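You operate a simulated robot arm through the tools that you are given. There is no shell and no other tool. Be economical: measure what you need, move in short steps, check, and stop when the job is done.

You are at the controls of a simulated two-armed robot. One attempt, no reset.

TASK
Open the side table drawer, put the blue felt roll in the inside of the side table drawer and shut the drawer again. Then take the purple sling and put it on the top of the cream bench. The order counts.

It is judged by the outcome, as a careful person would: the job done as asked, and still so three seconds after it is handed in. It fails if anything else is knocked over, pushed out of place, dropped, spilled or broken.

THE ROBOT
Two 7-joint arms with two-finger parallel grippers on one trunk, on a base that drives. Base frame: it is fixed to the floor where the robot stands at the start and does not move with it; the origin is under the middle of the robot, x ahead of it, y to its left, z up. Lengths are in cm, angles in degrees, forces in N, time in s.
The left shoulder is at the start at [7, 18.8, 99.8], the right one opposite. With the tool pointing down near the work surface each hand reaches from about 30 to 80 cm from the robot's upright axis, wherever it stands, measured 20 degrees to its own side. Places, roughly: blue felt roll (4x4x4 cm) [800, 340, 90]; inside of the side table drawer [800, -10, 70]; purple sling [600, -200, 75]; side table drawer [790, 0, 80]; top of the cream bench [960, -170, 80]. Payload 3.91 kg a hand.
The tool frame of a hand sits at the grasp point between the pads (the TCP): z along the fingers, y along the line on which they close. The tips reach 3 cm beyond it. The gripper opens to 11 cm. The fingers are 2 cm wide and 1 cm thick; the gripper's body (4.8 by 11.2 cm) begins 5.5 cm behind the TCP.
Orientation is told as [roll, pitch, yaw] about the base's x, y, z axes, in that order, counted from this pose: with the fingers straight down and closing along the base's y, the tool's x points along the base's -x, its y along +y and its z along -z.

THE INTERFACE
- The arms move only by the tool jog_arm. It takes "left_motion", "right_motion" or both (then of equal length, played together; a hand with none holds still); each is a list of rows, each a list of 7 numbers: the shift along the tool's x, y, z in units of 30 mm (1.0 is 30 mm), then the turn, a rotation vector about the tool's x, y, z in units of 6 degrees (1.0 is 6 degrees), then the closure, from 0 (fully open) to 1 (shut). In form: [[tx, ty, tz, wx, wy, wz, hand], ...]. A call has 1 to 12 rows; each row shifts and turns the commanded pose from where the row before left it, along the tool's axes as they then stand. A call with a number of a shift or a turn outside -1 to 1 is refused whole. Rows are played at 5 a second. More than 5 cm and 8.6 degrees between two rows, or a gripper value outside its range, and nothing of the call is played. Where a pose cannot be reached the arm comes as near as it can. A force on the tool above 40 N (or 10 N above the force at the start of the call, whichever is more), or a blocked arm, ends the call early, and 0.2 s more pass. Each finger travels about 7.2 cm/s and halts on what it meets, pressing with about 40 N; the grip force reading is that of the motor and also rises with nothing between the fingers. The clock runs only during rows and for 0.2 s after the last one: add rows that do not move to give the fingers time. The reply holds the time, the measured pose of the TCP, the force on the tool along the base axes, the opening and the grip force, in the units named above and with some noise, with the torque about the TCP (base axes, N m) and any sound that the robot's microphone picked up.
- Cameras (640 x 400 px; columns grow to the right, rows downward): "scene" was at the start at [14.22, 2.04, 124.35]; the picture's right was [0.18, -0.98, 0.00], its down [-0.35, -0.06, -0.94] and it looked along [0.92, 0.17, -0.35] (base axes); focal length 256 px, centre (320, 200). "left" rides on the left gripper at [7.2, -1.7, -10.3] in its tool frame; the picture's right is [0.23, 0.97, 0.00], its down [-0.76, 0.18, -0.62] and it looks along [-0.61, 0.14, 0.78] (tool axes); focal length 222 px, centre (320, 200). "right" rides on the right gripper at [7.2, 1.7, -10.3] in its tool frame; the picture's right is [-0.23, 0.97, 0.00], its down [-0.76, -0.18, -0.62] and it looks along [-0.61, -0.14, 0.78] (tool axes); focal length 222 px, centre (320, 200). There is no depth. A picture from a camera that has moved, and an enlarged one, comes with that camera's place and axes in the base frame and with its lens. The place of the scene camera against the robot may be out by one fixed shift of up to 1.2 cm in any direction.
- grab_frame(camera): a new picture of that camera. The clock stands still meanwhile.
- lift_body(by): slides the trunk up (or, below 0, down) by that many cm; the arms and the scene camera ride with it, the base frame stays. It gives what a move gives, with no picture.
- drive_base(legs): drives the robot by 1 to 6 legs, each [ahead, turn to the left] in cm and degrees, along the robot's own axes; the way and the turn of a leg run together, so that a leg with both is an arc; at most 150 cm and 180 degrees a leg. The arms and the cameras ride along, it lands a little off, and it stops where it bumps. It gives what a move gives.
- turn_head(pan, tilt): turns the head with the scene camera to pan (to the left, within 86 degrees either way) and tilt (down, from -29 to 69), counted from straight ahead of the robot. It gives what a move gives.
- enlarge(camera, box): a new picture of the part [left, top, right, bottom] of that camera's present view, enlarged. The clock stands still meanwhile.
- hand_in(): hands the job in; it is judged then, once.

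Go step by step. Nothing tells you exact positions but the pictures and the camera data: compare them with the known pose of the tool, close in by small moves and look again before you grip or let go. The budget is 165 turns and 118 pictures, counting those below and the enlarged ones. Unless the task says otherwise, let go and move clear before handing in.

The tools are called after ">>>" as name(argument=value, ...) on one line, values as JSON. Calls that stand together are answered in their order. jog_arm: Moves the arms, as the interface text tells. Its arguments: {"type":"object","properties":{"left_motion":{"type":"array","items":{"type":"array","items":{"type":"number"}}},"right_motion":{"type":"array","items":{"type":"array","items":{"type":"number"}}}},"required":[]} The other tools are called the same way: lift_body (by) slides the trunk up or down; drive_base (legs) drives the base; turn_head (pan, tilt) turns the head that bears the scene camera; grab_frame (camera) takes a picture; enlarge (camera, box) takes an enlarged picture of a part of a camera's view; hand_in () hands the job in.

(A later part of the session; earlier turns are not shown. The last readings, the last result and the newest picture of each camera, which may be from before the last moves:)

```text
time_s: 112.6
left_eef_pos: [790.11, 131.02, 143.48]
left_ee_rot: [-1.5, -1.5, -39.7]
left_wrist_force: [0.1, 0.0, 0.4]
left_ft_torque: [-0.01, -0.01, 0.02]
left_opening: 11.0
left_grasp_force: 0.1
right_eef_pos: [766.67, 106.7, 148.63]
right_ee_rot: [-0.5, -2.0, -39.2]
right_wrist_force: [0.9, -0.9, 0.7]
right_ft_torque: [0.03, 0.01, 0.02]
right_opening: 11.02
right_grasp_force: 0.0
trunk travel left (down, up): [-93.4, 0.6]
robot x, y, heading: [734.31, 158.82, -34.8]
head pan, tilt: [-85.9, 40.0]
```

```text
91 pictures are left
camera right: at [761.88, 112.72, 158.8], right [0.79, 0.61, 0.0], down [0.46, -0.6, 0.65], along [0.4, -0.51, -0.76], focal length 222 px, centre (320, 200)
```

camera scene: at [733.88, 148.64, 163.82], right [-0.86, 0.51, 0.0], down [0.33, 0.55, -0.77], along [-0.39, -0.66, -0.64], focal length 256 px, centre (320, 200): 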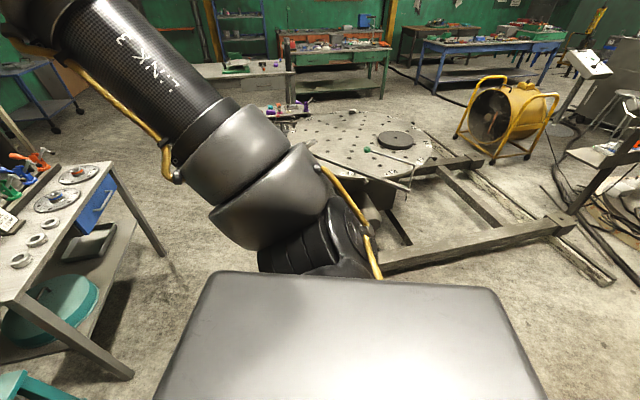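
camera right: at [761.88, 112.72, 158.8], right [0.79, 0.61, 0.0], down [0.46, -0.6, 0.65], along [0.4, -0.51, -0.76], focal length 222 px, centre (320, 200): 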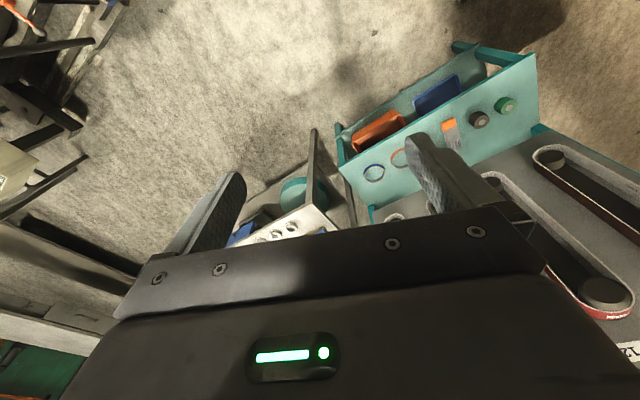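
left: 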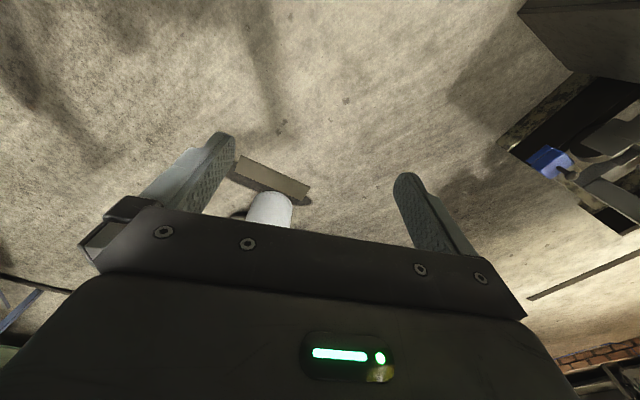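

I'll pull forward off the pedal, shift about 10 cm toward the column side, and try again.

>>> drive_base(legs=[[30, 0]])

>>> drive_base(legs=[[0, -35]])

```text
time_s: 114.6
left_eef_pos: [814.19, 113.97, 143.67]
left_ee_rot: [-1.5, -1.7, -39.9]
left_wrist_force: [-0.7, 0.4, 0.1]
left_ft_torque: [0.01, -0.01, 0.01]
left_opening: 10.97
left_grasp_force: 0.1
right_eef_pos: [790.76, 89.61, 148.78]
right_ee_rot: [-0.4, -2.0, -39.4]
right_wrist_force: [-0.3, -0.7, -0.3]
right_ft_torque: [0.0, -0.04, 0.05]
right_opening: 10.99
right_grasp_force: 0.1
trunk travel left (down, up): [-93.4, 0.6]
robot x, y, heading: [758.43, 141.2, -35.1]
head pan, tilt: [-85.9, 40.0]
```

```text
time_s: 116.7
left_eef_pos: [788.33, 86.57, 143.39]
left_ee_rot: [-1.6, -1.4, -75.2]
left_wrist_force: [0.6, -0.1, -0.7]
left_ft_torque: [0.01, -0.02, -0.02]
left_opening: 10.99
left_grasp_force: 0.0
right_eef_pos: [755.22, 80.28, 148.58]
right_ee_rot: [-0.4, -1.9, -74.8]
right_wrist_force: [-0.7, -0.7, -0.4]
right_ft_torque: [0.04, 0.02, -0.03]
right_opening: 11.0
right_grasp_force: 0.0
trunk travel left (down, up): [-93.4, 0.6]
robot x, y, heading: [758.37, 141.61, -70.4]
head pan, tilt: [-85.9, 40.0]
```

I think the torso corner met the brace, not the pedal. New plan: rotate arms toward open floor, lower the whole robot, and pass beneath the brace.

>>> drive_base(legs=[[0, -120.6]])

>>> turn_head(pan=0, tilt=50)

>>> grab_frame(camera="scene")

```text
time_s: 122.1
left_eef_pos: [696.2, 144.41, 143.55]
left_ee_rot: [-1.8, -1.5, 163.5]
left_wrist_force: [0.7, 0.3, -0.3]
left_ft_torque: [0.03, 0.01, 0.01]
left_opening: 11.01
left_grasp_force: 0.0
right_eef_pos: [708.19, 176.23, 148.7]
right_ee_rot: [-0.3, -1.9, 164.0]
right_wrist_force: [-0.6, 0.6, -0.5]
right_ft_torque: [-0.01, 0.02, -0.04]
right_opening: 11.03
right_grasp_force: 0.0
trunk travel left (down, up): [-93.4, 0.6]
robot x, y, heading: [758.73, 141.44, 168.6]
head pan, tilt: [-85.9, 40.0]
```

```text
time_s: 123.7
left_eef_pos: [696.26, 144.55, 143.56]
left_ee_rot: [-1.7, -1.5, 163.6]
left_wrist_force: [-0.4, 0.1, -1.0]
left_ft_torque: [-0.04, 0.04, 0.01]
left_opening: 10.99
left_grasp_force: 0.0
right_eef_pos: [708.15, 176.19, 148.62]
right_ee_rot: [-0.4, -2.0, 164.0]
right_wrist_force: [0.3, 0.1, -0.4]
right_ft_torque: [-0.02, -0.02, 0.0]
right_opening: 11.0
right_grasp_force: 0.1
trunk travel left (down, up): [-93.4, 0.6]
robot x, y, heading: [758.41, 141.3, 168.5]
head pan, tilt: [0.0, 50.0]
```

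```text
90 pictures are left
camera scene: at [746.16, 144.39, 162.41], right [0.2, 0.98, 0.0], down [0.75, -0.15, -0.64], along [-0.63, 0.13, -0.77], focal length 256 px, centre (320, 200)
```

scene: 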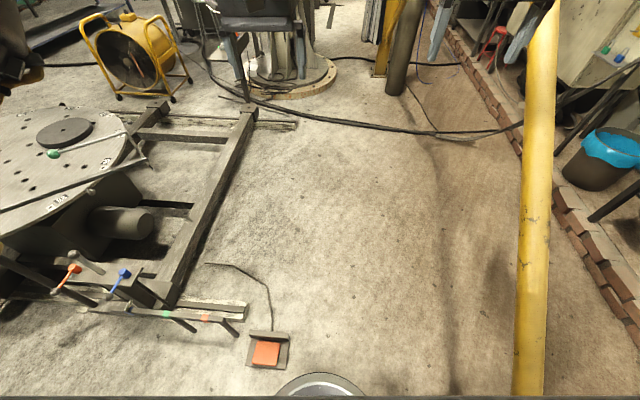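

Arms point at open floor between levers and brace. Lowering the trunk fully now.

>>> lift_body(by=-50)

>>> lift_body(by=-41)

>>> grab_frame(camera="scene")

>>> turn_head(pan=-60, tilt=0)

>>> grab_frame(camera="scene")

```text
refused: -50 is not a number from -40 to 40
```

```text
refused: -41 is not a number from -40 to 40
```

```text
89 pictures are left
camera scene: at [746.16, 144.39, 162.41], right [0.2, 0.98, 0.0], down [0.75, -0.15, -0.64], along [-0.63, 0.13, -0.77], focal length 256 px, centre (320, 200)
```

scene: 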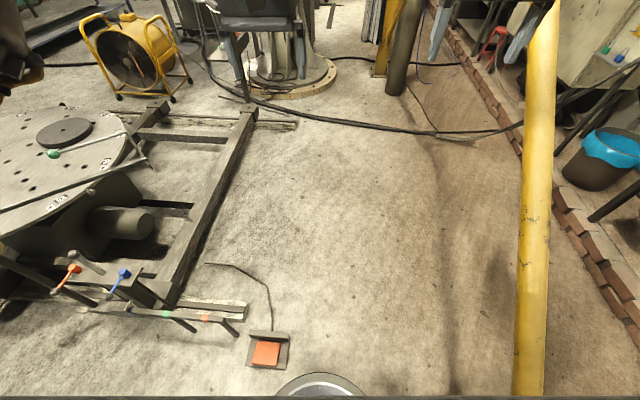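

```text
time_s: 125.0
left_eef_pos: [696.13, 144.6, 143.44]
left_ee_rot: [-1.5, -1.6, 163.6]
left_wrist_force: [-0.4, -0.4, 0.5]
left_ft_torque: [-0.01, -0.03, 0.03]
left_opening: 11.03
left_grasp_force: 0.0
right_eef_pos: [708.09, 176.2, 148.65]
right_ee_rot: [-0.4, -1.9, 164.0]
right_wrist_force: [-0.3, 0.4, 0.0]
right_ft_torque: [0.0, -0.02, 0.0]
right_opening: 11.01
right_grasp_force: 0.1
trunk travel left (down, up): [-93.4, 0.6]
robot x, y, heading: [758.45, 141.66, 168.6]
head pan, tilt: [-60.0, 0.0]
```

```text
88 pictures are left
camera scene: at [750.83, 151.38, 170.19], right [0.95, 0.32, 0.0], down [0.0, 0.0, -1.0], along [-0.32, 0.95, 0.0], focal length 256 px, centre (320, 200)
```

scene: 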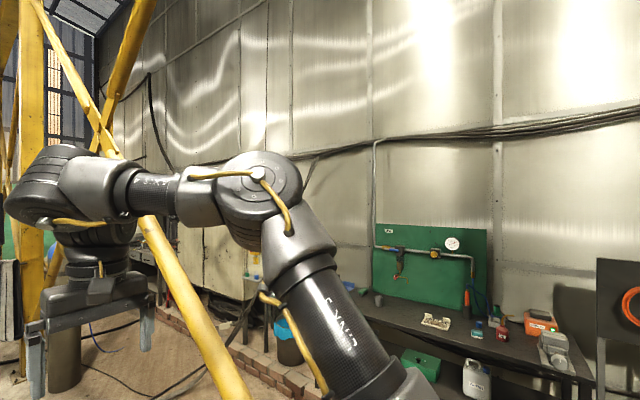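

The right elbow hangs above the brace, so I'll rotate 20° left first, then lower in three steps.

>>> drive_base(legs=[[0, 20]])

>>> lift_body(by=-40)

>>> lift_body(by=-40)

>>> lift_body(by=-13)

>>> drive_base(legs=[[-8, 0]])

>>> turn_head(pan=-50, tilt=10)

>>> grab_frame(camera="scene")

```text
time_s: 126.5
left_eef_pos: [698.89, 123.34, 143.55]
left_ee_rot: [-1.5, -1.5, -176.5]
left_wrist_force: [0.1, -0.5, 0.8]
left_ft_torque: [-0.02, -0.01, 0.0]
left_opening: 11.0
left_grasp_force: 0.0
right_eef_pos: [699.26, 157.07, 148.57]
right_ee_rot: [-0.4, -1.8, -176.1]
right_wrist_force: [0.4, -0.2, -0.8]
right_ft_torque: [-0.03, 0.03, -0.02]
right_opening: 11.01
right_grasp_force: 0.1
trunk travel left (down, up): [-93.4, 0.6]
robot x, y, heading: [758.61, 141.92, -171.3]
head pan, tilt: [-60.0, 0.0]
```

```text
time_s: 130.3
left_eef_pos: [698.93, 123.04, 103.55]
left_ee_rot: [-1.7, -1.6, -176.5]
left_wrist_force: [0.7, -0.8, -0.4]
left_ft_torque: [-0.01, 0.0, -0.01]
left_opening: 11.0
left_grasp_force: 0.1
right_eef_pos: [699.28, 156.89, 108.63]
right_ee_rot: [-0.5, -1.7, -176.1]
right_wrist_force: [0.7, 0.2, 0.4]
right_ft_torque: [0.03, -0.02, -0.04]
right_opening: 10.98
right_grasp_force: 0.0
trunk travel left (down, up): [-53.4, 40.6]
robot x, y, heading: [758.61, 141.6, -171.2]
head pan, tilt: [-60.0, 0.0]
```

```text
time_s: 134.2
left_eef_pos: [699.0, 123.02, 63.47]
left_ee_rot: [-1.8, -1.5, -176.5]
left_wrist_force: [1.0, 1.0, 0.3]
left_ft_torque: [0.0, -0.01, 0.01]
left_opening: 11.01
left_grasp_force: 0.1
right_eef_pos: [699.34, 156.96, 68.59]
right_ee_rot: [-0.5, -1.9, -176.1]
right_wrist_force: [-0.3, -0.5, -0.7]
right_ft_torque: [0.02, 0.01, -0.05]
right_opening: 11.01
right_grasp_force: 0.0
trunk travel left (down, up): [-13.4, 80.6]
robot x, y, heading: [758.88, 141.25, -171.4]
head pan, tilt: [-60.0, 0.0]
```

```text
time_s: 135.8
left_eef_pos: [699.03, 123.01, 50.49]
left_ee_rot: [-1.8, -1.5, -176.4]
left_wrist_force: [0.6, 0.3, 0.3]
left_ft_torque: [-0.01, 0.0, 0.01]
left_opening: 11.01
left_grasp_force: 0.2
right_eef_pos: [699.32, 156.92, 55.71]
right_ee_rot: [-0.5, -1.9, -176.0]
right_wrist_force: [0.7, 0.1, 0.6]
right_ft_torque: [0.0, 0.01, -0.03]
right_opening: 11.02
right_grasp_force: 0.0
trunk travel left (down, up): [-0.4, 93.6]
robot x, y, heading: [758.59, 141.42, -171.5]
head pan, tilt: [-60.0, 0.0]
```

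```text
time_s: 136.8
left_eef_pos: [706.78, 124.29, 50.58]
left_ee_rot: [-1.7, -1.5, -176.5]
left_wrist_force: [0.0, 0.6, -0.3]
left_ft_torque: [0.03, 0.01, 0.01]
left_opening: 11.02
left_grasp_force: 0.1
right_eef_pos: [707.23, 158.13, 55.64]
right_ee_rot: [-0.4, -1.9, -176.1]
right_wrist_force: [0.1, 0.0, 0.0]
right_ft_torque: [0.03, -0.02, 0.02]
right_opening: 11.0
right_grasp_force: 0.0
trunk travel left (down, up): [-0.4, 93.6]
robot x, y, heading: [766.59, 142.92, -171.6]
head pan, tilt: [-60.0, 0.0]
```

```text
time_s: 137.5
left_eef_pos: [706.95, 124.24, 50.61]
left_ee_rot: [-1.7, -1.5, -176.5]
left_wrist_force: [-0.4, 0.1, -0.1]
left_ft_torque: [-0.02, -0.01, 0.03]
left_opening: 11.02
left_grasp_force: 0.2
right_eef_pos: [707.23, 158.26, 55.63]
right_ee_rot: [-0.6, -1.8, -176.0]
right_wrist_force: [0.2, -0.2, 0.0]
right_ft_torque: [0.01, -0.02, -0.01]
right_opening: 11.01
right_grasp_force: 0.2
trunk travel left (down, up): [-0.4, 93.6]
robot x, y, heading: [766.48, 142.69, -171.6]
head pan, tilt: [-50.0, 10.0]
```

```text
87 pictures are left
camera scene: at [754.62, 148.45, 75.6], right [0.66, 0.75, 0.0], down [0.13, -0.11, -0.98], along [-0.74, 0.65, -0.17], focal length 256 px, centre (320, 200)
```

scene: 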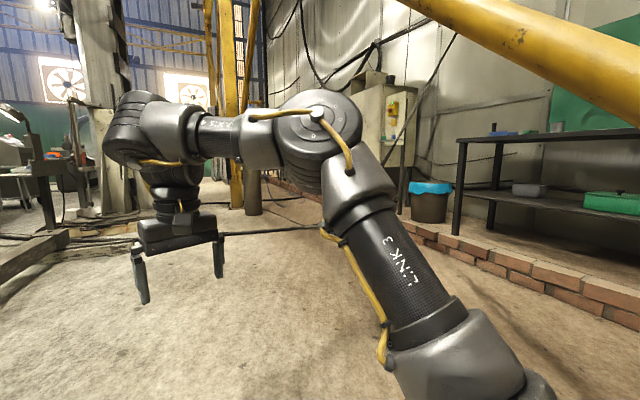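

Now low, with the brace overhead. Turn and creep under it.

>>> drive_base(legs=[[0, -34], [18, 0], [0, -15]])

>>> grab_frame(camera="scene")

```text
time_s: 141.6
left_eef_pos: [697.29, 183.49, 50.53]
left_ee_rot: [-1.6, -1.5, 134.4]
left_wrist_force: [0.0, -0.5, 0.2]
left_ft_torque: [-0.01, -0.03, 0.0]
left_opening: 11.0
left_grasp_force: 0.1
right_eef_pos: [723.06, 205.39, 55.55]
right_ee_rot: [-0.6, -1.8, 134.8]
right_wrist_force: [0.0, -0.1, 0.6]
right_ft_torque: [0.03, 0.02, -0.02]
right_opening: 11.0
right_grasp_force: 0.0
trunk travel left (down, up): [-0.4, 93.6]
robot x, y, heading: [750.14, 150.66, 139.6]
head pan, tilt: [-50.0, 10.0]
```

```text
86 pictures are left
camera scene: at [746.49, 163.45, 75.6], right [1.0, -0.01, 0.0], down [0.0, -0.17, -0.98], along [0.01, 0.98, -0.17], focal length 256 px, centre (320, 200)
```

scene: 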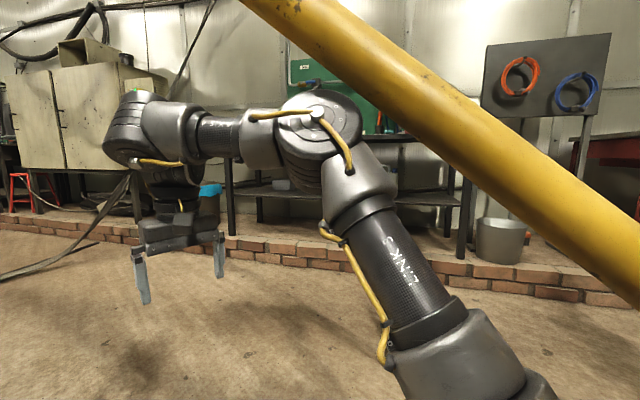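

Clear so far with the elbow below the brace. Continue forward 45 cm and turn to face the bench.

>>> drive_base(legs=[[45, 0], [0, -30]])

>>> drive_base(legs=[[25, 0], [0, -28]])

>>> turn_head(pan=0, tilt=5)

>>> grab_frame(camera="scene")

```text
time_s: 145.8
left_eef_pos: [686.69, 235.09, 50.5]
left_ee_rot: [-1.6, -1.5, 104.4]
left_wrist_force: [-0.1, 0.3, -0.1]
left_ft_torque: [0.02, 0.03, 0.01]
left_opening: 10.99
left_grasp_force: 0.0
right_eef_pos: [720.03, 241.0, 55.59]
right_ee_rot: [-0.4, -1.8, 104.7]
right_wrist_force: [-0.4, 0.0, -0.3]
right_ft_torque: [0.02, 0.03, 0.02]
right_opening: 11.03
right_grasp_force: 0.0
trunk travel left (down, up): [-0.4, 93.6]
robot x, y, heading: [716.09, 180.11, 109.3]
head pan, tilt: [-50.0, 10.0]
```

```text
time_s: 149.0
left_eef_pos: [708.02, 266.29, 50.46]
left_ee_rot: [-1.6, -1.5, 76.0]
left_wrist_force: [-0.1, -0.3, -0.3]
left_ft_torque: [0.02, 0.03, 0.03]
left_opening: 10.98
left_grasp_force: 0.1
right_eef_pos: [740.09, 255.79, 55.52]
right_ee_rot: [-0.5, -1.8, 76.5]
right_wrist_force: [0.3, 0.0, -1.3]
right_ft_torque: [-0.01, 0.02, -0.01]
right_opening: 10.99
right_grasp_force: 0.0
trunk travel left (down, up): [-0.4, 93.6]
robot x, y, heading: [707.56, 203.85, 81.3]
head pan, tilt: [-50.0, 10.0]
```

```text
time_s: 150.2
left_eef_pos: [707.85, 266.35, 50.47]
left_ee_rot: [-1.6, -1.4, 76.0]
left_wrist_force: [-0.8, -0.2, 0.7]
left_ft_torque: [0.01, 0.0, 0.03]
left_opening: 11.01
left_grasp_force: 0.1
right_eef_pos: [740.15, 255.83, 55.47]
right_ee_rot: [-0.5, -1.6, 76.4]
right_wrist_force: [0.3, -0.1, -0.4]
right_ft_torque: [-0.01, 0.01, 0.01]
right_opening: 11.0
right_grasp_force: 0.0
trunk travel left (down, up): [-0.4, 93.6]
robot x, y, heading: [707.42, 204.09, 80.9]
head pan, tilt: [0.0, 5.0]
```

```text
85 pictures are left
camera scene: at [709.73, 218.33, 76.4], right [0.99, -0.16, 0.0], down [-0.01, -0.09, -1.0], along [0.16, 0.98, -0.09], focal length 256 px, centre (320, 200)
```

scene: 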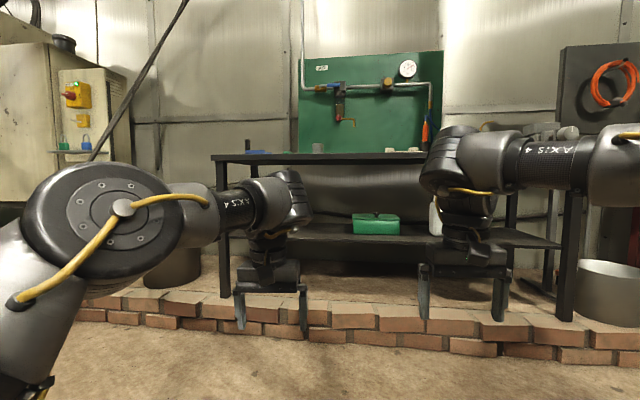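

Through under the brace. The bench stands behind a low brick curb; I'll approach diagonally, then raise the trunk.

>>> drive_base(legs=[[0, -25], [45, 0]])

>>> lift_body(by=40)

>>> lift_body(by=25)

>>> turn_head(pan=10, tilt=35)

>>> grab_frame(camera="scene")

```text
time_s: 154.2
left_eef_pos: [759.58, 297.42, 50.38]
left_ee_rot: [-1.5, -1.6, 50.8]
left_wrist_force: [0.6, 0.5, 0.5]
left_ft_torque: [0.0, -0.01, -0.01]
left_opening: 11.0
left_grasp_force: 0.1
right_eef_pos: [784.23, 274.13, 55.52]
right_ee_rot: [-0.4, -1.7, 51.2]
right_wrist_force: [-0.1, 0.2, 0.1]
right_ft_torque: [0.04, -0.01, -0.01]
right_opening: 11.01
right_grasp_force: 0.0
trunk travel left (down, up): [-0.4, 93.6]
robot x, y, heading: [732.67, 241.17, 56.1]
head pan, tilt: [0.0, 5.0]
```

```text
time_s: 158.0
left_eef_pos: [759.69, 297.48, 90.53]
left_ee_rot: [-1.6, -1.4, 50.8]
left_wrist_force: [0.1, -0.5, -0.8]
left_ft_torque: [0.0, 0.01, 0.02]
left_opening: 10.99
left_grasp_force: 0.0
right_eef_pos: [784.13, 274.2, 95.49]
right_ee_rot: [-0.5, -1.8, 51.2]
right_wrist_force: [0.1, -0.1, 0.2]
right_ft_torque: [0.02, -0.01, 0.02]
right_opening: 10.99
right_grasp_force: 0.0
trunk travel left (down, up): [-40.4, 53.6]
robot x, y, heading: [732.77, 240.84, 56.0]
head pan, tilt: [0.0, 5.0]
```

```text
time_s: 160.6
left_eef_pos: [759.62, 297.45, 115.62]
left_ee_rot: [-1.6, -1.5, 50.9]
left_wrist_force: [-0.3, -1.3, -0.1]
left_ft_torque: [0.0, 0.0, 0.0]
left_opening: 10.96
left_grasp_force: 0.1
right_eef_pos: [784.26, 274.27, 120.58]
right_ee_rot: [-0.5, -1.7, 51.2]
right_wrist_force: [-0.1, -0.5, -0.5]
right_ft_torque: [0.0, 0.02, 0.01]
right_opening: 11.01
right_grasp_force: 0.1
trunk travel left (down, up): [-65.4, 28.6]
robot x, y, heading: [732.75, 240.95, 56.1]
head pan, tilt: [0.0, 5.0]
```

```text
time_s: 161.6
left_eef_pos: [759.62, 297.33, 115.43]
left_ee_rot: [-1.6, -1.5, 50.8]
left_wrist_force: [-0.4, 0.2, -0.7]
left_ft_torque: [0.01, 0.04, 0.01]
left_opening: 10.99
left_grasp_force: 0.2
right_eef_pos: [784.26, 274.14, 120.54]
right_ee_rot: [-0.4, -1.6, 51.2]
right_wrist_force: [-0.5, 0.0, -0.1]
right_ft_torque: [-0.02, 0.0, 0.01]
right_opening: 10.99
right_grasp_force: 0.1
trunk travel left (down, up): [-65.4, 28.6]
robot x, y, heading: [732.8, 241.11, 55.8]
head pan, tilt: [10.0, 35.0]
```

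```text
84 pictures are left
camera scene: at [739.12, 253.74, 136.59], right [0.91, -0.41, 0.0], down [-0.23, -0.52, -0.82], along [0.33, 0.75, -0.57], focal length 256 px, centre (320, 200)
```

scene: 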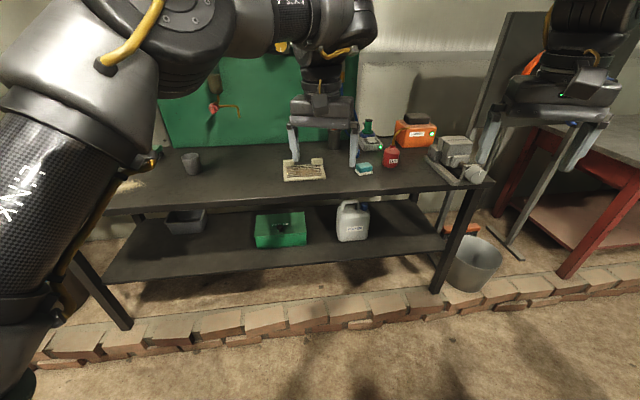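

The bench is in view, with a small blue/teal item near the expected spot. Zooming in.

>>> enlarge(camera="scene", box=[280, 110, 500, 248])

```text
2.90 times, centred on (390, 179) of scene
camera zoom: at [739.12, 253.74, 136.59], right [0.91, -0.41, 0.0], down [-0.23, -0.52, -0.82], along [0.33, 0.75, -0.57], focal length 742 px, centre (117, 261)
```

zoom: 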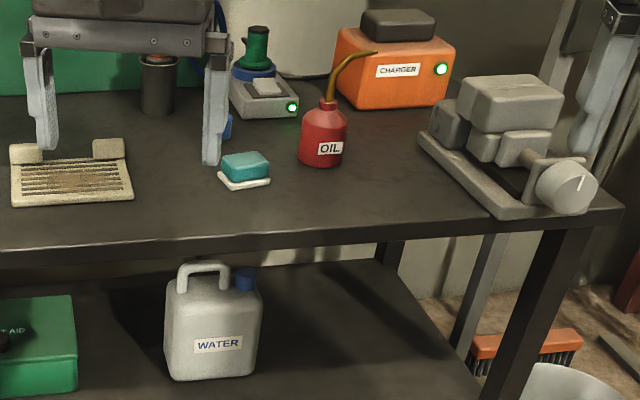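

A blue object hides behind my left finger at the expected spot (the teal thing is a soap on a dish). I'll shift the left hand aside and look.

>>> jog_arm(left_motion=[[0.4, 1, 0, 0, 0, 0, 0], [0.4, 1, 0, 0, 0, 0, 0], [0.4, 1, 0, 0, 0, 0, 0], [0.4, 1, 0, 0, 0, 0, 0], [0.4, 1, 0, 0, 0, 0, 0], [0.4, 0.5, 0, 0, 0, 0, 0]])

>>> enlarge(camera="scene", box=[300, 110, 440, 198])

```text
time_s: 163.0
left_eef_pos: [742.07, 302.26, 114.91]
left_ee_rot: [-1.7, -1.6, 50.8]
left_wrist_force: [-0.4, -0.5, 0.8]
left_ft_torque: [0.0, 0.0, -0.05]
left_opening: 10.97
left_grasp_force: 0.0
right_eef_pos: [784.18, 274.26, 120.54]
right_ee_rot: [-0.6, -1.7, 51.2]
right_wrist_force: [-0.5, -0.4, 0.6]
right_ft_torque: [0.0, 0.0, -0.05]
right_opening: 11.0
right_grasp_force: 0.1
trunk travel left (down, up): [-65.4, 28.6]
robot x, y, heading: [732.79, 241.54, 55.8]
head pan, tilt: [10.0, 35.0]
```

```text
4.55 times, centred on (370, 154) of scene
camera zoom: at [739.02, 253.73, 136.59], right [0.91, -0.41, 0.0], down [-0.23, -0.52, -0.82], along [0.33, 0.75, -0.57], focal length 1164 px, centre (93, 409)
```

zoom: 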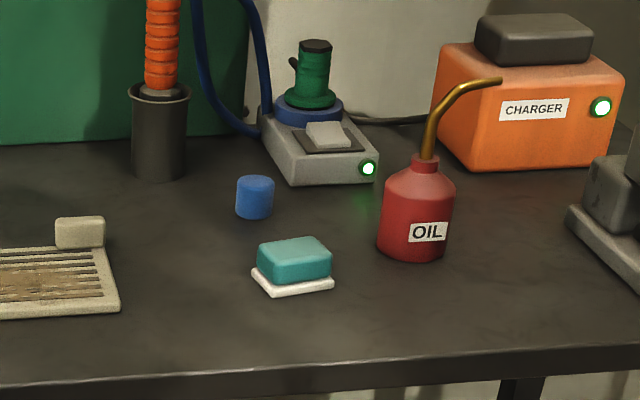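

The blue felt roll stands at about [797,346]; a tool cup is behind-left, soap in front, oil can to the right. I'll retract the left hand and drive in closer to the curb.

>>> jog_arm(left_motion=[[1, 0.3, 0, 0, 0, 0, 0], [1, 0.3, 0, 0, 0, 0, 0], [1, 0.3, 0, 0, 0, 0, 0], [1, 0.3, 0, 0, 0, 0, 0], [1, 0.3, 0, 0, 0, 0, 0]])

>>> drive_base(legs=[[42, 0]])

>>> drive_base(legs=[[0, 18]])

>>> turn_head(pan=-12, tilt=40)

>>> grab_frame(camera="scene")

>>> grab_frame(camera="right")

```text
time_s: 164.2
left_eef_pos: [729.1, 293.53, 114.39]
left_ee_rot: [-1.7, -1.6, 50.8]
left_wrist_force: [-1.1, -0.8, 0.6]
left_ft_torque: [0.02, -0.03, -0.02]
left_opening: 11.0
left_grasp_force: 0.1
right_eef_pos: [783.96, 274.17, 120.68]
right_ee_rot: [-0.5, -1.8, 51.2]
right_wrist_force: [-0.1, 0.1, -0.2]
right_ft_torque: [0.02, 0.02, 0.02]
right_opening: 10.99
right_grasp_force: 0.1
trunk travel left (down, up): [-65.4, 28.6]
robot x, y, heading: [732.83, 241.05, 56.0]
head pan, tilt: [10.0, 35.0]
```

```text
time_s: 166.8
left_eef_pos: [752.99, 328.21, 114.45]
left_ee_rot: [-1.7, -1.6, 50.5]
left_wrist_force: [0.0, 0.0, 0.1]
left_ft_torque: [-0.01, 0.0, -0.01]
left_opening: 11.0
left_grasp_force: 0.1
right_eef_pos: [807.89, 308.76, 120.69]
right_ee_rot: [-0.4, -1.7, 51.0]
right_wrist_force: [0.4, -0.1, 0.0]
right_ft_torque: [0.0, -0.02, 0.0]
right_opening: 11.01
right_grasp_force: 0.1
trunk travel left (down, up): [-65.4, 28.6]
robot x, y, heading: [756.13, 275.81, 55.8]
head pan, tilt: [10.0, 35.0]
```

```text
time_s: 168.2
left_eef_pos: [737.13, 324.78, 114.47]
left_ee_rot: [-1.5, -1.6, 68.8]
left_wrist_force: [0.3, 0.3, 0.5]
left_ft_torque: [0.01, -0.01, 0.05]
left_opening: 11.02
left_grasp_force: 0.0
right_eef_pos: [795.37, 323.15, 120.51]
right_ee_rot: [-0.5, -1.6, 69.1]
right_wrist_force: [-0.1, 0.7, -0.4]
right_ft_torque: [-0.03, -0.02, 0.0]
right_opening: 11.01
right_grasp_force: 0.1
trunk travel left (down, up): [-65.4, 28.6]
robot x, y, heading: [756.35, 275.61, 73.7]
head pan, tilt: [10.0, 35.0]
```

```text
time_s: 169.0
left_eef_pos: [736.99, 324.8, 114.43]
left_ee_rot: [-1.5, -1.6, 68.6]
left_wrist_force: [0.3, -0.5, 0.3]
left_ft_torque: [-0.02, -0.03, -0.01]
left_opening: 10.98
left_grasp_force: 0.1
right_eef_pos: [795.13, 323.19, 120.53]
right_ee_rot: [-0.6, -1.6, 69.1]
right_wrist_force: [0.7, 0.1, 0.1]
right_ft_torque: [-0.04, 0.03, -0.01]
right_opening: 10.98
right_grasp_force: 0.0
trunk travel left (down, up): [-65.4, 28.6]
robot x, y, heading: [756.11, 275.76, 73.8]
head pan, tilt: [-12.0, 40.0]
```

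```text
81 pictures are left
camera scene: at [761.73, 288.63, 135.83], right [0.88, -0.47, 0.0], down [-0.3, -0.57, -0.77], along [0.36, 0.68, -0.64], focal length 256 px, centre (320, 200)
```

scene: 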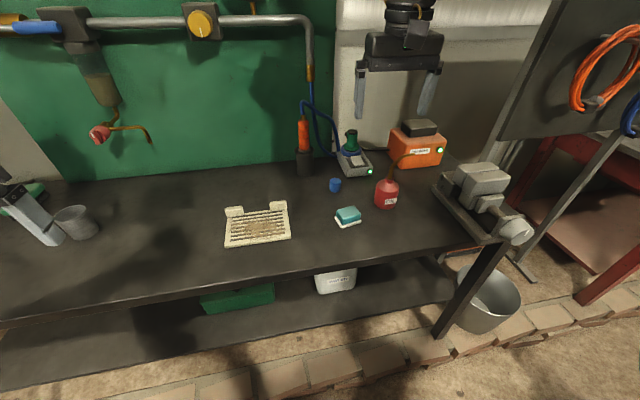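

```text
80 pictures are left
camera right: at [790.81, 316.74, 130.73], right [-0.83, 0.56, 0.0], down [0.43, 0.63, 0.65], along [0.36, 0.53, -0.76], focal length 222 px, centre (320, 200)
```

right: 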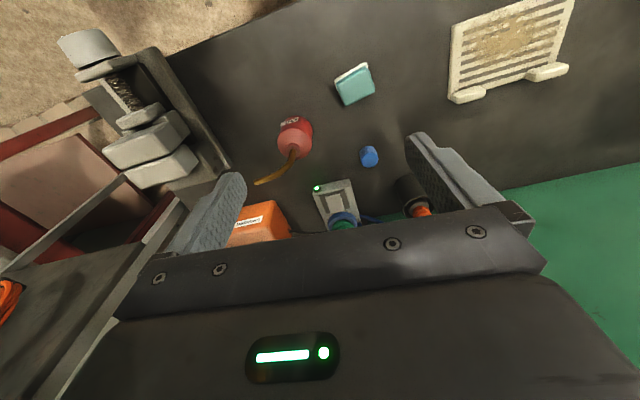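

Triangulated, the roll's centre is about [795.7,342.9,87.8]. There's room before the curb, so I'll drive 8 cm closer, then position the right hand above it.

>>> drive_base(legs=[[8, 0]])

```text
time_s: 170.1
left_eef_pos: [739.16, 331.79, 114.71]
left_ee_rot: [-1.6, -2.0, 68.6]
left_wrist_force: [-0.3, -0.2, 0.0]
left_ft_torque: [0.01, -0.01, 0.02]
left_opening: 10.99
left_grasp_force: 0.0
right_eef_pos: [797.46, 330.18, 120.95]
right_ee_rot: [-0.4, -2.0, 69.0]
right_wrist_force: [0.5, -0.3, -0.3]
right_ft_torque: [0.05, 0.01, -0.04]
right_opening: 10.99
right_grasp_force: 0.2
trunk travel left (down, up): [-65.4, 28.6]
robot x, y, heading: [758.74, 283.65, 73.6]
head pan, tilt: [-12.0, 40.0]
```

>>> jog_arm(right_motion=[[-0.75, 0.41, 0, 0, 0, 0, 0.25], [-0.75, 0.41, 0.3, 0, 0, 0, 0.25], [-0.75, 0.41, 0.5, 0, 0, 0, 0.25], [-0.75, 0.41, 0.6, 0, 0, 0, 0.25], [-0.75, 0.41, 0.6, 0, 0, 0, 0.25], [0, 0, 0.8, 0, 0, 0, 0.25], [0, 0, 0.8, 0, 0, 0, 0.25], [0, 0, 0, 0, 0, 0, 0.25]])

>>> grab_frame(camera="right")

>>> enlarge(camera="scene", box=[240, 80, 440, 205])

```text
time_s: 171.9
left_eef_pos: [739.18, 332.45, 114.35]
left_ee_rot: [-1.6, -1.6, 68.6]
left_wrist_force: [-0.1, -0.5, -0.4]
left_ft_torque: [0.0, 0.0, -0.01]
left_opening: 11.01
left_grasp_force: 0.0
right_eef_pos: [796.14, 339.54, 111.21]
right_ee_rot: [-0.6, -1.8, 69.1]
right_wrist_force: [-0.9, 0.4, 0.0]
right_ft_torque: [-0.05, 0.0, -0.01]
right_opening: 8.26
right_grasp_force: 0.1
right hand out of reach, approached as far as the arm can: row 3, 4, 5
trunk travel left (down, up): [-65.4, 28.6]
robot x, y, heading: [758.41, 283.39, 73.6]
head pan, tilt: [-12.0, 40.0]
```

```text
79 pictures are left
camera right: at [791.71, 333.04, 121.45], right [-0.83, 0.56, 0.0], down [0.42, 0.63, 0.65], along [0.36, 0.54, -0.76], focal length 222 px, centre (320, 200)
```

right: 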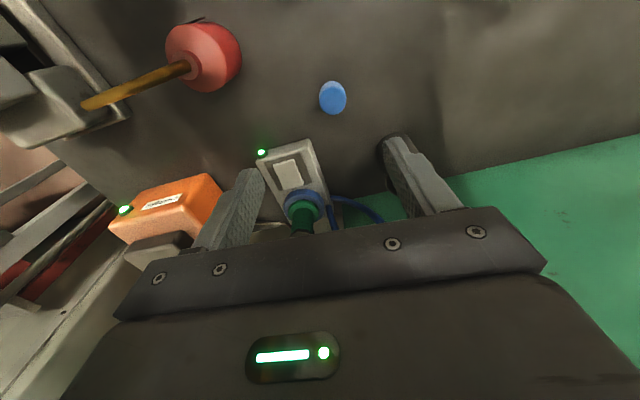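

```text
3.20 times, centred on (340, 142) of scene
camera zoom: at [763.89, 296.29, 135.84], right [0.88, -0.47, 0.0], down [-0.3, -0.57, -0.77], along [0.36, 0.67, -0.64], focal length 819 px, centre (256, 384)
```

zoom: 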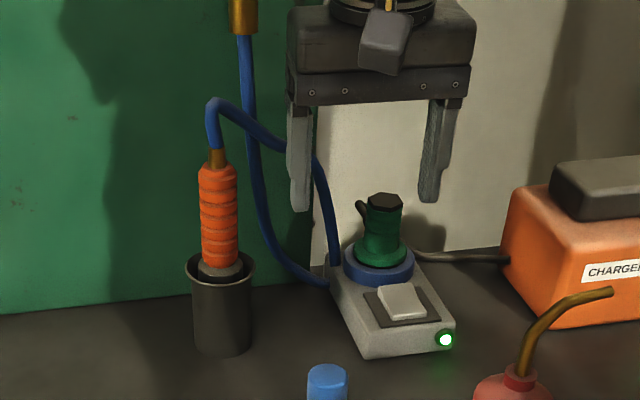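

Estimates agree: roll at ~[795.7,342.3]. Descending to just above, while correcting 2.8 cm forward.

>>> jog_arm(right_motion=[[0, 0.1, 0.8, 0, 0, 0, 0.25], [0, 0.1, 0.8, 0, 0, 0, 0.25], [-0.2, 0.1, 0.8, 0, 0, 0, 0.25], [-0.2, 0.1, 0.8, 0, 0, 0, 0.25], [-0.2, 0.06, 0.8, 0, 0, 0, 0.25], [-0.2, 0, 0.4, 0, 0, 0, 0.25], [0, 0, 0, 0, 0, 0, 0.25]])

>>> grab_frame(camera="right")

>>> enlarge(camera="scene", box=[260, 120, 420, 220])

```text
time_s: 173.5
left_eef_pos: [739.3, 332.37, 114.51]
left_ee_rot: [-1.7, -1.6, 68.7]
left_wrist_force: [-0.3, -0.4, 0.1]
left_ft_torque: [0.02, 0.04, 0.0]
left_opening: 10.99
left_grasp_force: 0.0
right_eef_pos: [796.2, 342.39, 98.2]
right_ee_rot: [-0.6, -1.8, 69.2]
right_wrist_force: [0.0, -0.4, 0.3]
right_ft_torque: [-0.01, 0.02, -0.01]
right_opening: 8.26
right_grasp_force: 0.0
trunk travel left (down, up): [-65.4, 28.6]
robot x, y, heading: [758.51, 283.5, 74.0]
head pan, tilt: [-12.0, 40.0]
```

```text
77 pictures are left
camera right: at [791.66, 336.02, 108.31], right [-0.83, 0.56, 0.0], down [0.43, 0.63, 0.65], along [0.36, 0.53, -0.76], focal length 222 px, centre (320, 200)
```

right: 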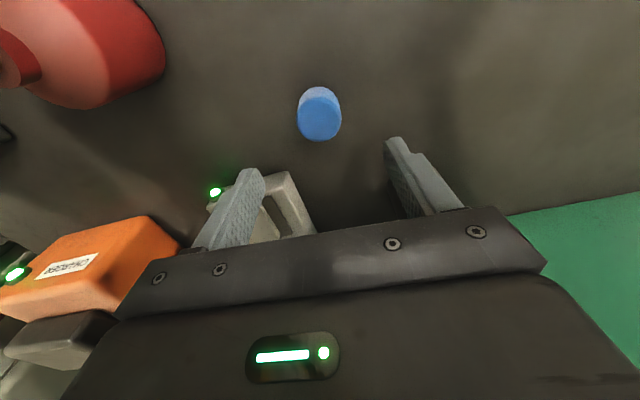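

```text
4.00 times, centred on (340, 170) of scene
camera zoom: at [763.98, 296.27, 135.83], right [0.88, -0.47, 0.0], down [-0.3, -0.57, -0.77], along [0.36, 0.67, -0.64], focal length 1024 px, centre (240, 320)
```

zoom: 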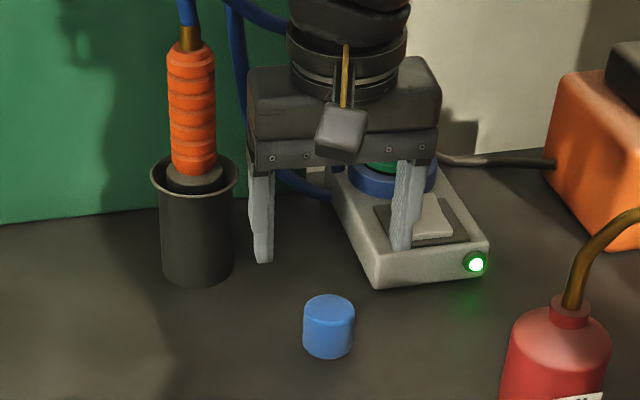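

The roll lies centred between the fingers. Descending the last 9 cm and looking.

>>> jog_arm(right_motion=[[0.1, 0.05, 0.8, 0, 0, 0, 0.25], [0.1, 0.05, 0.8, 0, 0, 0, 0.25], [0.05, 0, 0.7, 0, 0, 0, 0.25], [0, 0, 0.6, 0, 0, 0, 0.25], [0, 0, 0, 0, 0, 0, 0.25]])

>>> grab_frame(camera="right")

>>> enlarge(camera="scene", box=[280, 140, 400, 215])

```text
time_s: 174.4
left_eef_pos: [739.39, 332.23, 114.47]
left_ee_rot: [-1.6, -1.7, 68.6]
left_wrist_force: [0.1, 0.0, -0.6]
left_ft_torque: [-0.02, 0.03, 0.01]
left_opening: 10.98
left_grasp_force: 0.0
right_eef_pos: [795.43, 341.99, 91.08]
right_ee_rot: [-0.2, -1.9, 69.2]
right_wrist_force: [-4.0, -16.8, 19.4]
right_ft_torque: [-0.36, 1.04, 0.78]
right_opening: 8.16
right_grasp_force: 0.1
trunk travel left (down, up): [-65.4, 28.6]
robot x, y, heading: [758.46, 283.49, 74.0]
head pan, tilt: [-12.0, 40.0]
stopped in row 4 (right hand): the force on the tool passed its limit (the readings are from after the stop); the commanded pose is now the measured one
```

```text
75 pictures are left
camera right: at [791.11, 335.43, 101.21], right [-0.83, 0.56, 0.01], down [0.43, 0.63, 0.65], along [0.36, 0.54, -0.76], focal length 222 px, centre (320, 200)
```

right: 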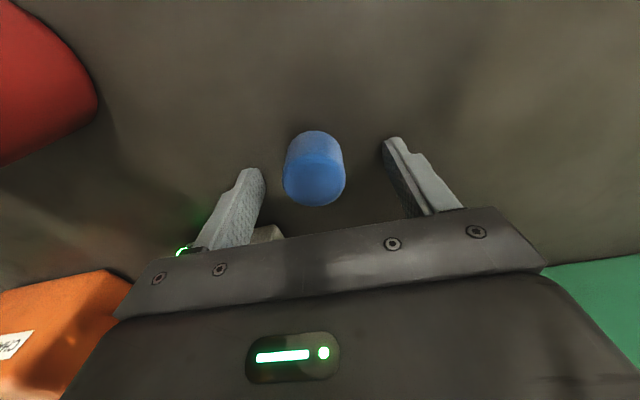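

```text
5.33 times, centred on (340, 178) of scene
camera zoom: at [763.92, 296.05, 135.87], right [0.88, -0.47, 0.0], down [-0.3, -0.56, -0.77], along [0.36, 0.68, -0.64], focal length 1366 px, centre (213, 320)
```

zoom: 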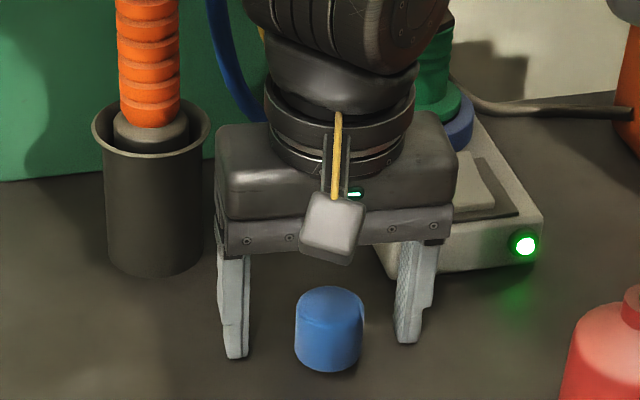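

The fingertips are touching the bench top (bench ≈ 88 cm, roll 88–92). I'll lift 0.5 cm, shift slightly back and grip.

>>> jog_arm(right_motion=[[0.2, 0, -0.15, 0, 0, 0, 0.25], [0, 0, 0, 0, 0, 0, 0.5], [0, 0, 0, 0, 0, 0, 0.7], [0, 0, 0, 0, 0, 0, 0.8], [0, 0, 0, 0, 0, 0, 0.8], [0, 0, 0, 0, 0, 0, 0.8]])

>>> grab_frame(camera="right")

```text
time_s: 175.8
left_eef_pos: [739.32, 332.53, 114.42]
left_ee_rot: [-1.6, -1.6, 68.6]
left_wrist_force: [-0.1, 0.2, -0.7]
left_ft_torque: [0.0, -0.01, 0.01]
left_opening: 11.01
left_grasp_force: 0.1
right_eef_pos: [795.36, 341.74, 91.05]
right_ee_rot: [-0.2, -2.0, 69.1]
right_wrist_force: [-0.2, 0.4, 0.5]
right_ft_torque: [-0.03, 0.0, 0.02]
right_opening: 3.36
right_grasp_force: 40.3
trunk travel left (down, up): [-65.4, 28.6]
robot x, y, heading: [758.77, 283.55, 73.5]
head pan, tilt: [-12.0, 40.0]
```

```text
73 pictures are left
camera right: at [791.02, 335.13, 101.3], right [-0.83, 0.56, 0.0], down [0.43, 0.63, 0.65], along [0.36, 0.54, -0.76], focal length 222 px, centre (320, 200)
```

right: 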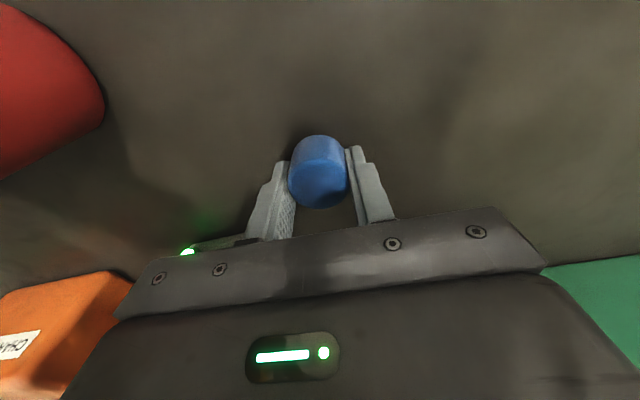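

Gripped (opening 3.4). Lift and retract.

>>> jog_arm(right_motion=[[0, 0, -0.5, 0, 0, 0, 0.8], [0, 0, -0.8, 0, 0, 0, 0.8], [0, 0, -0.8, 0, 0, 0, 0.8], [0, 0, -0.8, 0, 0, 0, 0.8], [0.3, 0, -0.8, 0, 0, 0, 0.8], [0.5, 0, -0.8, 0, 0, 0, 0.8], [0.6, 0, -0.8, 0, 0, 0, 0.8], [0.7, 0, -0.8, 0, 0, 0, 0.8], [0.8, 0, -0.8, 0, 0, 0, 0.8], [0.8, 0, 0, 0, 0, 0, 0.8], [0.8, 0, 0, 0, 0, 0, 0.8]])

>>> grab_frame(camera="right")

>>> grab_frame(camera="scene")

```text
time_s: 178.2
left_eef_pos: [739.35, 332.46, 114.46]
left_ee_rot: [-1.6, -1.6, 68.6]
left_wrist_force: [0.7, -0.3, 0.2]
left_ft_torque: [0.03, 0.02, 0.03]
left_opening: 11.0
left_grasp_force: 0.1
right_eef_pos: [790.17, 328.28, 111.39]
right_ee_rot: [-0.2, -2.0, 69.0]
right_wrist_force: [-0.1, -0.2, 0.6]
right_ft_torque: [0.03, -0.02, 0.0]
right_opening: 3.38
right_grasp_force: 40.1
trunk travel left (down, up): [-65.4, 28.6]
robot x, y, heading: [758.24, 283.19, 73.6]
head pan, tilt: [-12.0, 40.0]
```

```text
72 pictures are left
camera right: at [785.84, 321.67, 121.55], right [-0.83, 0.56, 0.01], down [0.43, 0.63, 0.65], along [0.36, 0.54, -0.76], focal length 222 px, centre (320, 200)
```

right: 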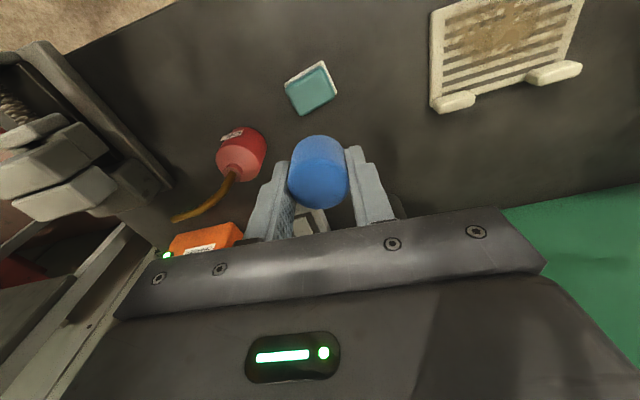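

```text
71 pictures are left
camera scene: at [764.02, 296.21, 135.84], right [0.88, -0.47, 0.0], down [-0.3, -0.57, -0.77], along [0.36, 0.67, -0.64], focal length 256 px, centre (320, 200)
```

scene: 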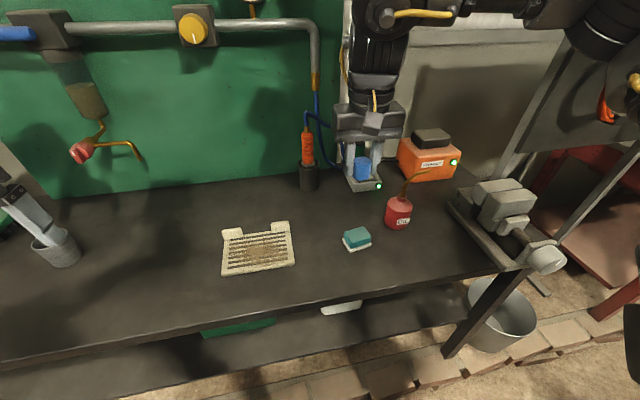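

Roll is held securely. Backing out along the same route, then restoring the arms to the slim pose before going low under the brace.

>>> drive_base(legs=[[-8, 0], [0, -18], [-42, 0]])

>>> jog_arm(left_motion=[[-0.8, -0.79, 0, 0, 0, 0, 0], [-0.8, -0.79, 0, 0, 0, 0, 0], [-0.8, -0.79, 0, 0, 0, 0, 0], [-0.8, -0.79, 0, 0, 0, 0, 0], [-0.8, -0.79, 0, 0, 0, 0, 0], [-0.8, -0.79, 0, 0, 0, 0, 0], [-0.8, -0.79, 0, 0, 0, 0, 0], [-0.8, -0.79, 0, 0, 0, 0, 0], [-0.8, -0.79, 0, 0, 0, 0, 0]], right_motion=[[-0.17, -0.21, -0.33, 0, 0, 0, 0.8], [-0.17, -0.21, -0.33, 0, 0, 0, 0.8], [-0.17, -0.21, -0.33, 0, 0, 0, 0.8], [-0.17, -0.21, -0.33, 0, 0, 0, 0.8], [-0.17, -0.21, -0.33, 0, 0, 0, 0.8], [-0.17, -0.21, -0.33, 0, 0, 0, 0.8], [-0.17, -0.21, -0.33, 0, 0, 0, 0.8], [-0.17, -0.21, -0.33, 0, 0, 0, 0.8], [-0.17, -0.21, -0.33, 0, 0, 0, 0.8]])

>>> turn_head(pan=0, tilt=20)

>>> grab_frame(camera="scene")

```text
time_s: 182.5
left_eef_pos: [729.42, 293.56, 114.39]
left_ee_rot: [-1.7, -1.5, 50.5]
left_wrist_force: [0.0, 0.3, 0.1]
left_ft_torque: [0.03, 0.0, 0.01]
left_opening: 11.01
left_grasp_force: 0.0
right_eef_pos: [776.58, 274.05, 111.32]
right_ee_rot: [-0.2, -1.9, 51.2]
right_wrist_force: [-0.5, -0.2, -0.4]
right_ft_torque: [0.03, -0.02, -0.03]
right_opening: 3.37
right_grasp_force: 39.6
trunk travel left (down, up): [-65.4, 28.6]
robot x, y, heading: [732.8, 241.16, 55.7]
head pan, tilt: [-12.0, 40.0]
```

```text
time_s: 184.5
left_eef_pos: [760.03, 296.73, 115.6]
left_ee_rot: [-1.5, -1.5, 50.7]
left_wrist_force: [0.6, 0.0, -0.3]
left_ft_torque: [0.04, 0.02, 0.01]
left_opening: 10.99
left_grasp_force: 0.1
right_eef_pos: [783.98, 273.62, 120.31]
right_ee_rot: [0.0, -2.0, 51.1]
right_wrist_force: [0.5, -0.6, -0.8]
right_ft_torque: [-0.01, 0.0, -0.01]
right_opening: 3.36
right_grasp_force: 39.9
trunk travel left (down, up): [-65.4, 28.6]
robot x, y, heading: [732.47, 241.23, 55.6]
head pan, tilt: [-12.0, 40.0]
```

```text
time_s: 185.3
left_eef_pos: [759.56, 296.78, 115.55]
left_ee_rot: [-1.6, -1.6, 50.6]
left_wrist_force: [0.1, 0.1, -0.4]
left_ft_torque: [-0.01, -0.02, -0.02]
left_opening: 11.0
left_grasp_force: 0.0
right_eef_pos: [783.51, 273.63, 120.41]
right_ee_rot: [-0.2, -2.1, 51.0]
right_wrist_force: [0.4, -0.2, 0.0]
right_ft_torque: [0.0, -0.01, -0.02]
right_opening: 3.37
right_grasp_force: 39.6
trunk travel left (down, up): [-65.4, 28.6]
robot x, y, heading: [732.71, 241.51, 55.8]
head pan, tilt: [0.0, 20.0]
```

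```text
70 pictures are left
camera scene: at [740.7, 253.44, 138.96], right [0.83, -0.56, 0.0], down [-0.19, -0.28, -0.94], along [0.53, 0.78, -0.34], focal length 256 px, centre (320, 200)
```

scene: 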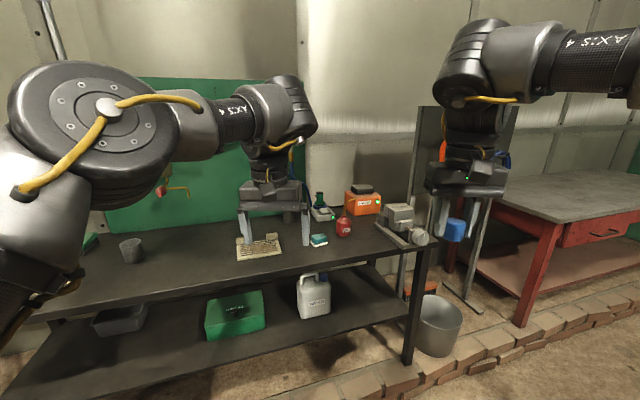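

Arms are back in the earlier pose, roll in hand. Lower and retrace under the brace.

>>> lift_body(by=-40)

>>> lift_body(by=-25)

>>> drive_base(legs=[[-45, 0], [0, 25.2]])

>>> drive_base(legs=[[0, 28], [-25, 0], [0, 30.3]])

```text
time_s: 189.2
left_eef_pos: [759.56, 296.62, 75.71]
left_ee_rot: [-1.6, -1.7, 50.6]
left_wrist_force: [0.7, -0.2, -0.4]
left_ft_torque: [0.02, -0.03, 0.0]
left_opening: 11.0
left_grasp_force: 0.0
right_eef_pos: [783.63, 273.85, 80.5]
right_ee_rot: [-0.2, -2.0, 51.1]
right_wrist_force: [-0.4, 0.7, -0.9]
right_ft_torque: [-0.01, -0.05, -0.02]
right_opening: 3.36
right_grasp_force: 40.0
trunk travel left (down, up): [-25.4, 68.6]
robot x, y, heading: [732.74, 241.29, 55.8]
head pan, tilt: [0.0, 20.0]
```

```text
time_s: 191.7
left_eef_pos: [759.7, 296.7, 50.58]
left_ee_rot: [-1.5, -1.6, 50.6]
left_wrist_force: [-0.3, -0.6, 0.2]
left_ft_torque: [0.0, 0.01, 0.01]
left_opening: 10.99
left_grasp_force: 0.1
right_eef_pos: [783.66, 273.75, 55.36]
right_ee_rot: [-0.3, -2.1, 51.1]
right_wrist_force: [0.0, 0.5, -0.3]
right_ft_torque: [0.01, 0.0, 0.03]
right_opening: 3.39
right_grasp_force: 39.6
trunk travel left (down, up): [-0.4, 93.6]
robot x, y, heading: [732.52, 241.36, 55.8]
head pan, tilt: [0.0, 20.0]
```

```text
time_s: 195.7
left_eef_pos: [708.45, 266.41, 50.79]
left_ee_rot: [-1.6, -1.5, 75.7]
left_wrist_force: [-0.1, -0.6, 0.6]
left_ft_torque: [0.04, -0.02, 0.0]
left_opening: 11.0
left_grasp_force: 0.1
right_eef_pos: [739.89, 255.65, 55.38]
right_ee_rot: [-0.2, -2.0, 76.4]
right_wrist_force: [0.4, 0.0, -0.5]
right_ft_torque: [0.0, -0.02, 0.01]
right_opening: 3.39
right_grasp_force: 40.6
trunk travel left (down, up): [-0.4, 93.6]
robot x, y, heading: [707.44, 204.42, 80.7]
head pan, tilt: [0.0, 20.0]
```

```text
time_s: 200.4
left_eef_pos: [663.71, 214.03, 50.58]
left_ee_rot: [-1.6, -1.6, 134.0]
left_wrist_force: [-0.1, 0.6, 0.9]
left_ft_torque: [0.02, -0.01, 0.01]
left_opening: 11.01
left_grasp_force: 0.0
right_eef_pos: [689.39, 235.28, 55.41]
right_ee_rot: [-0.1, -1.9, 134.5]
right_wrist_force: [0.3, -0.3, -0.7]
right_ft_torque: [0.02, 0.01, 0.04]
right_opening: 3.37
right_grasp_force: 39.9
trunk travel left (down, up): [-0.4, 93.6]
robot x, y, heading: [715.33, 180.96, 139.1]
head pan, tilt: [0.0, 20.0]
```

On track. Reverse past the pedal the same way.

>>> drive_base(legs=[[-46, 0]])

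>>> drive_base(legs=[[0, 15.5], [-18, 0], [0, 34]])

```text
time_s: 203.2
left_eef_pos: [698.3, 184.23, 50.38]
left_ee_rot: [-1.7, -1.4, 133.8]
left_wrist_force: [-1.3, 0.5, 0.3]
left_ft_torque: [0.02, 0.0, 0.01]
left_opening: 11.01
left_grasp_force: 0.1
right_eef_pos: [723.89, 205.34, 55.16]
right_ee_rot: [-0.2, -1.7, 134.3]
right_wrist_force: [0.1, 0.5, 0.3]
right_ft_torque: [0.05, 0.02, -0.01]
right_opening: 3.37
right_grasp_force: 40.6
trunk travel left (down, up): [-0.4, 93.6]
robot x, y, heading: [750.52, 150.93, 139.1]
head pan, tilt: [0.0, 20.0]
```

```text
time_s: 207.2
left_eef_pos: [707.4, 124.93, 50.64]
left_ee_rot: [-1.8, -1.5, -176.3]
left_wrist_force: [-0.1, -0.4, 0.3]
left_ft_torque: [-0.02, -0.01, -0.01]
left_opening: 11.03
left_grasp_force: 0.2
right_eef_pos: [707.91, 158.22, 55.4]
right_ee_rot: [-0.3, -2.0, -175.9]
right_wrist_force: [-0.7, 0.9, 0.3]
right_ft_torque: [0.0, 0.01, 0.04]
right_opening: 3.41
right_grasp_force: 40.2
trunk travel left (down, up): [-0.4, 93.6]
robot x, y, heading: [766.47, 143.48, -171.3]
head pan, tilt: [0.0, 20.0]
```

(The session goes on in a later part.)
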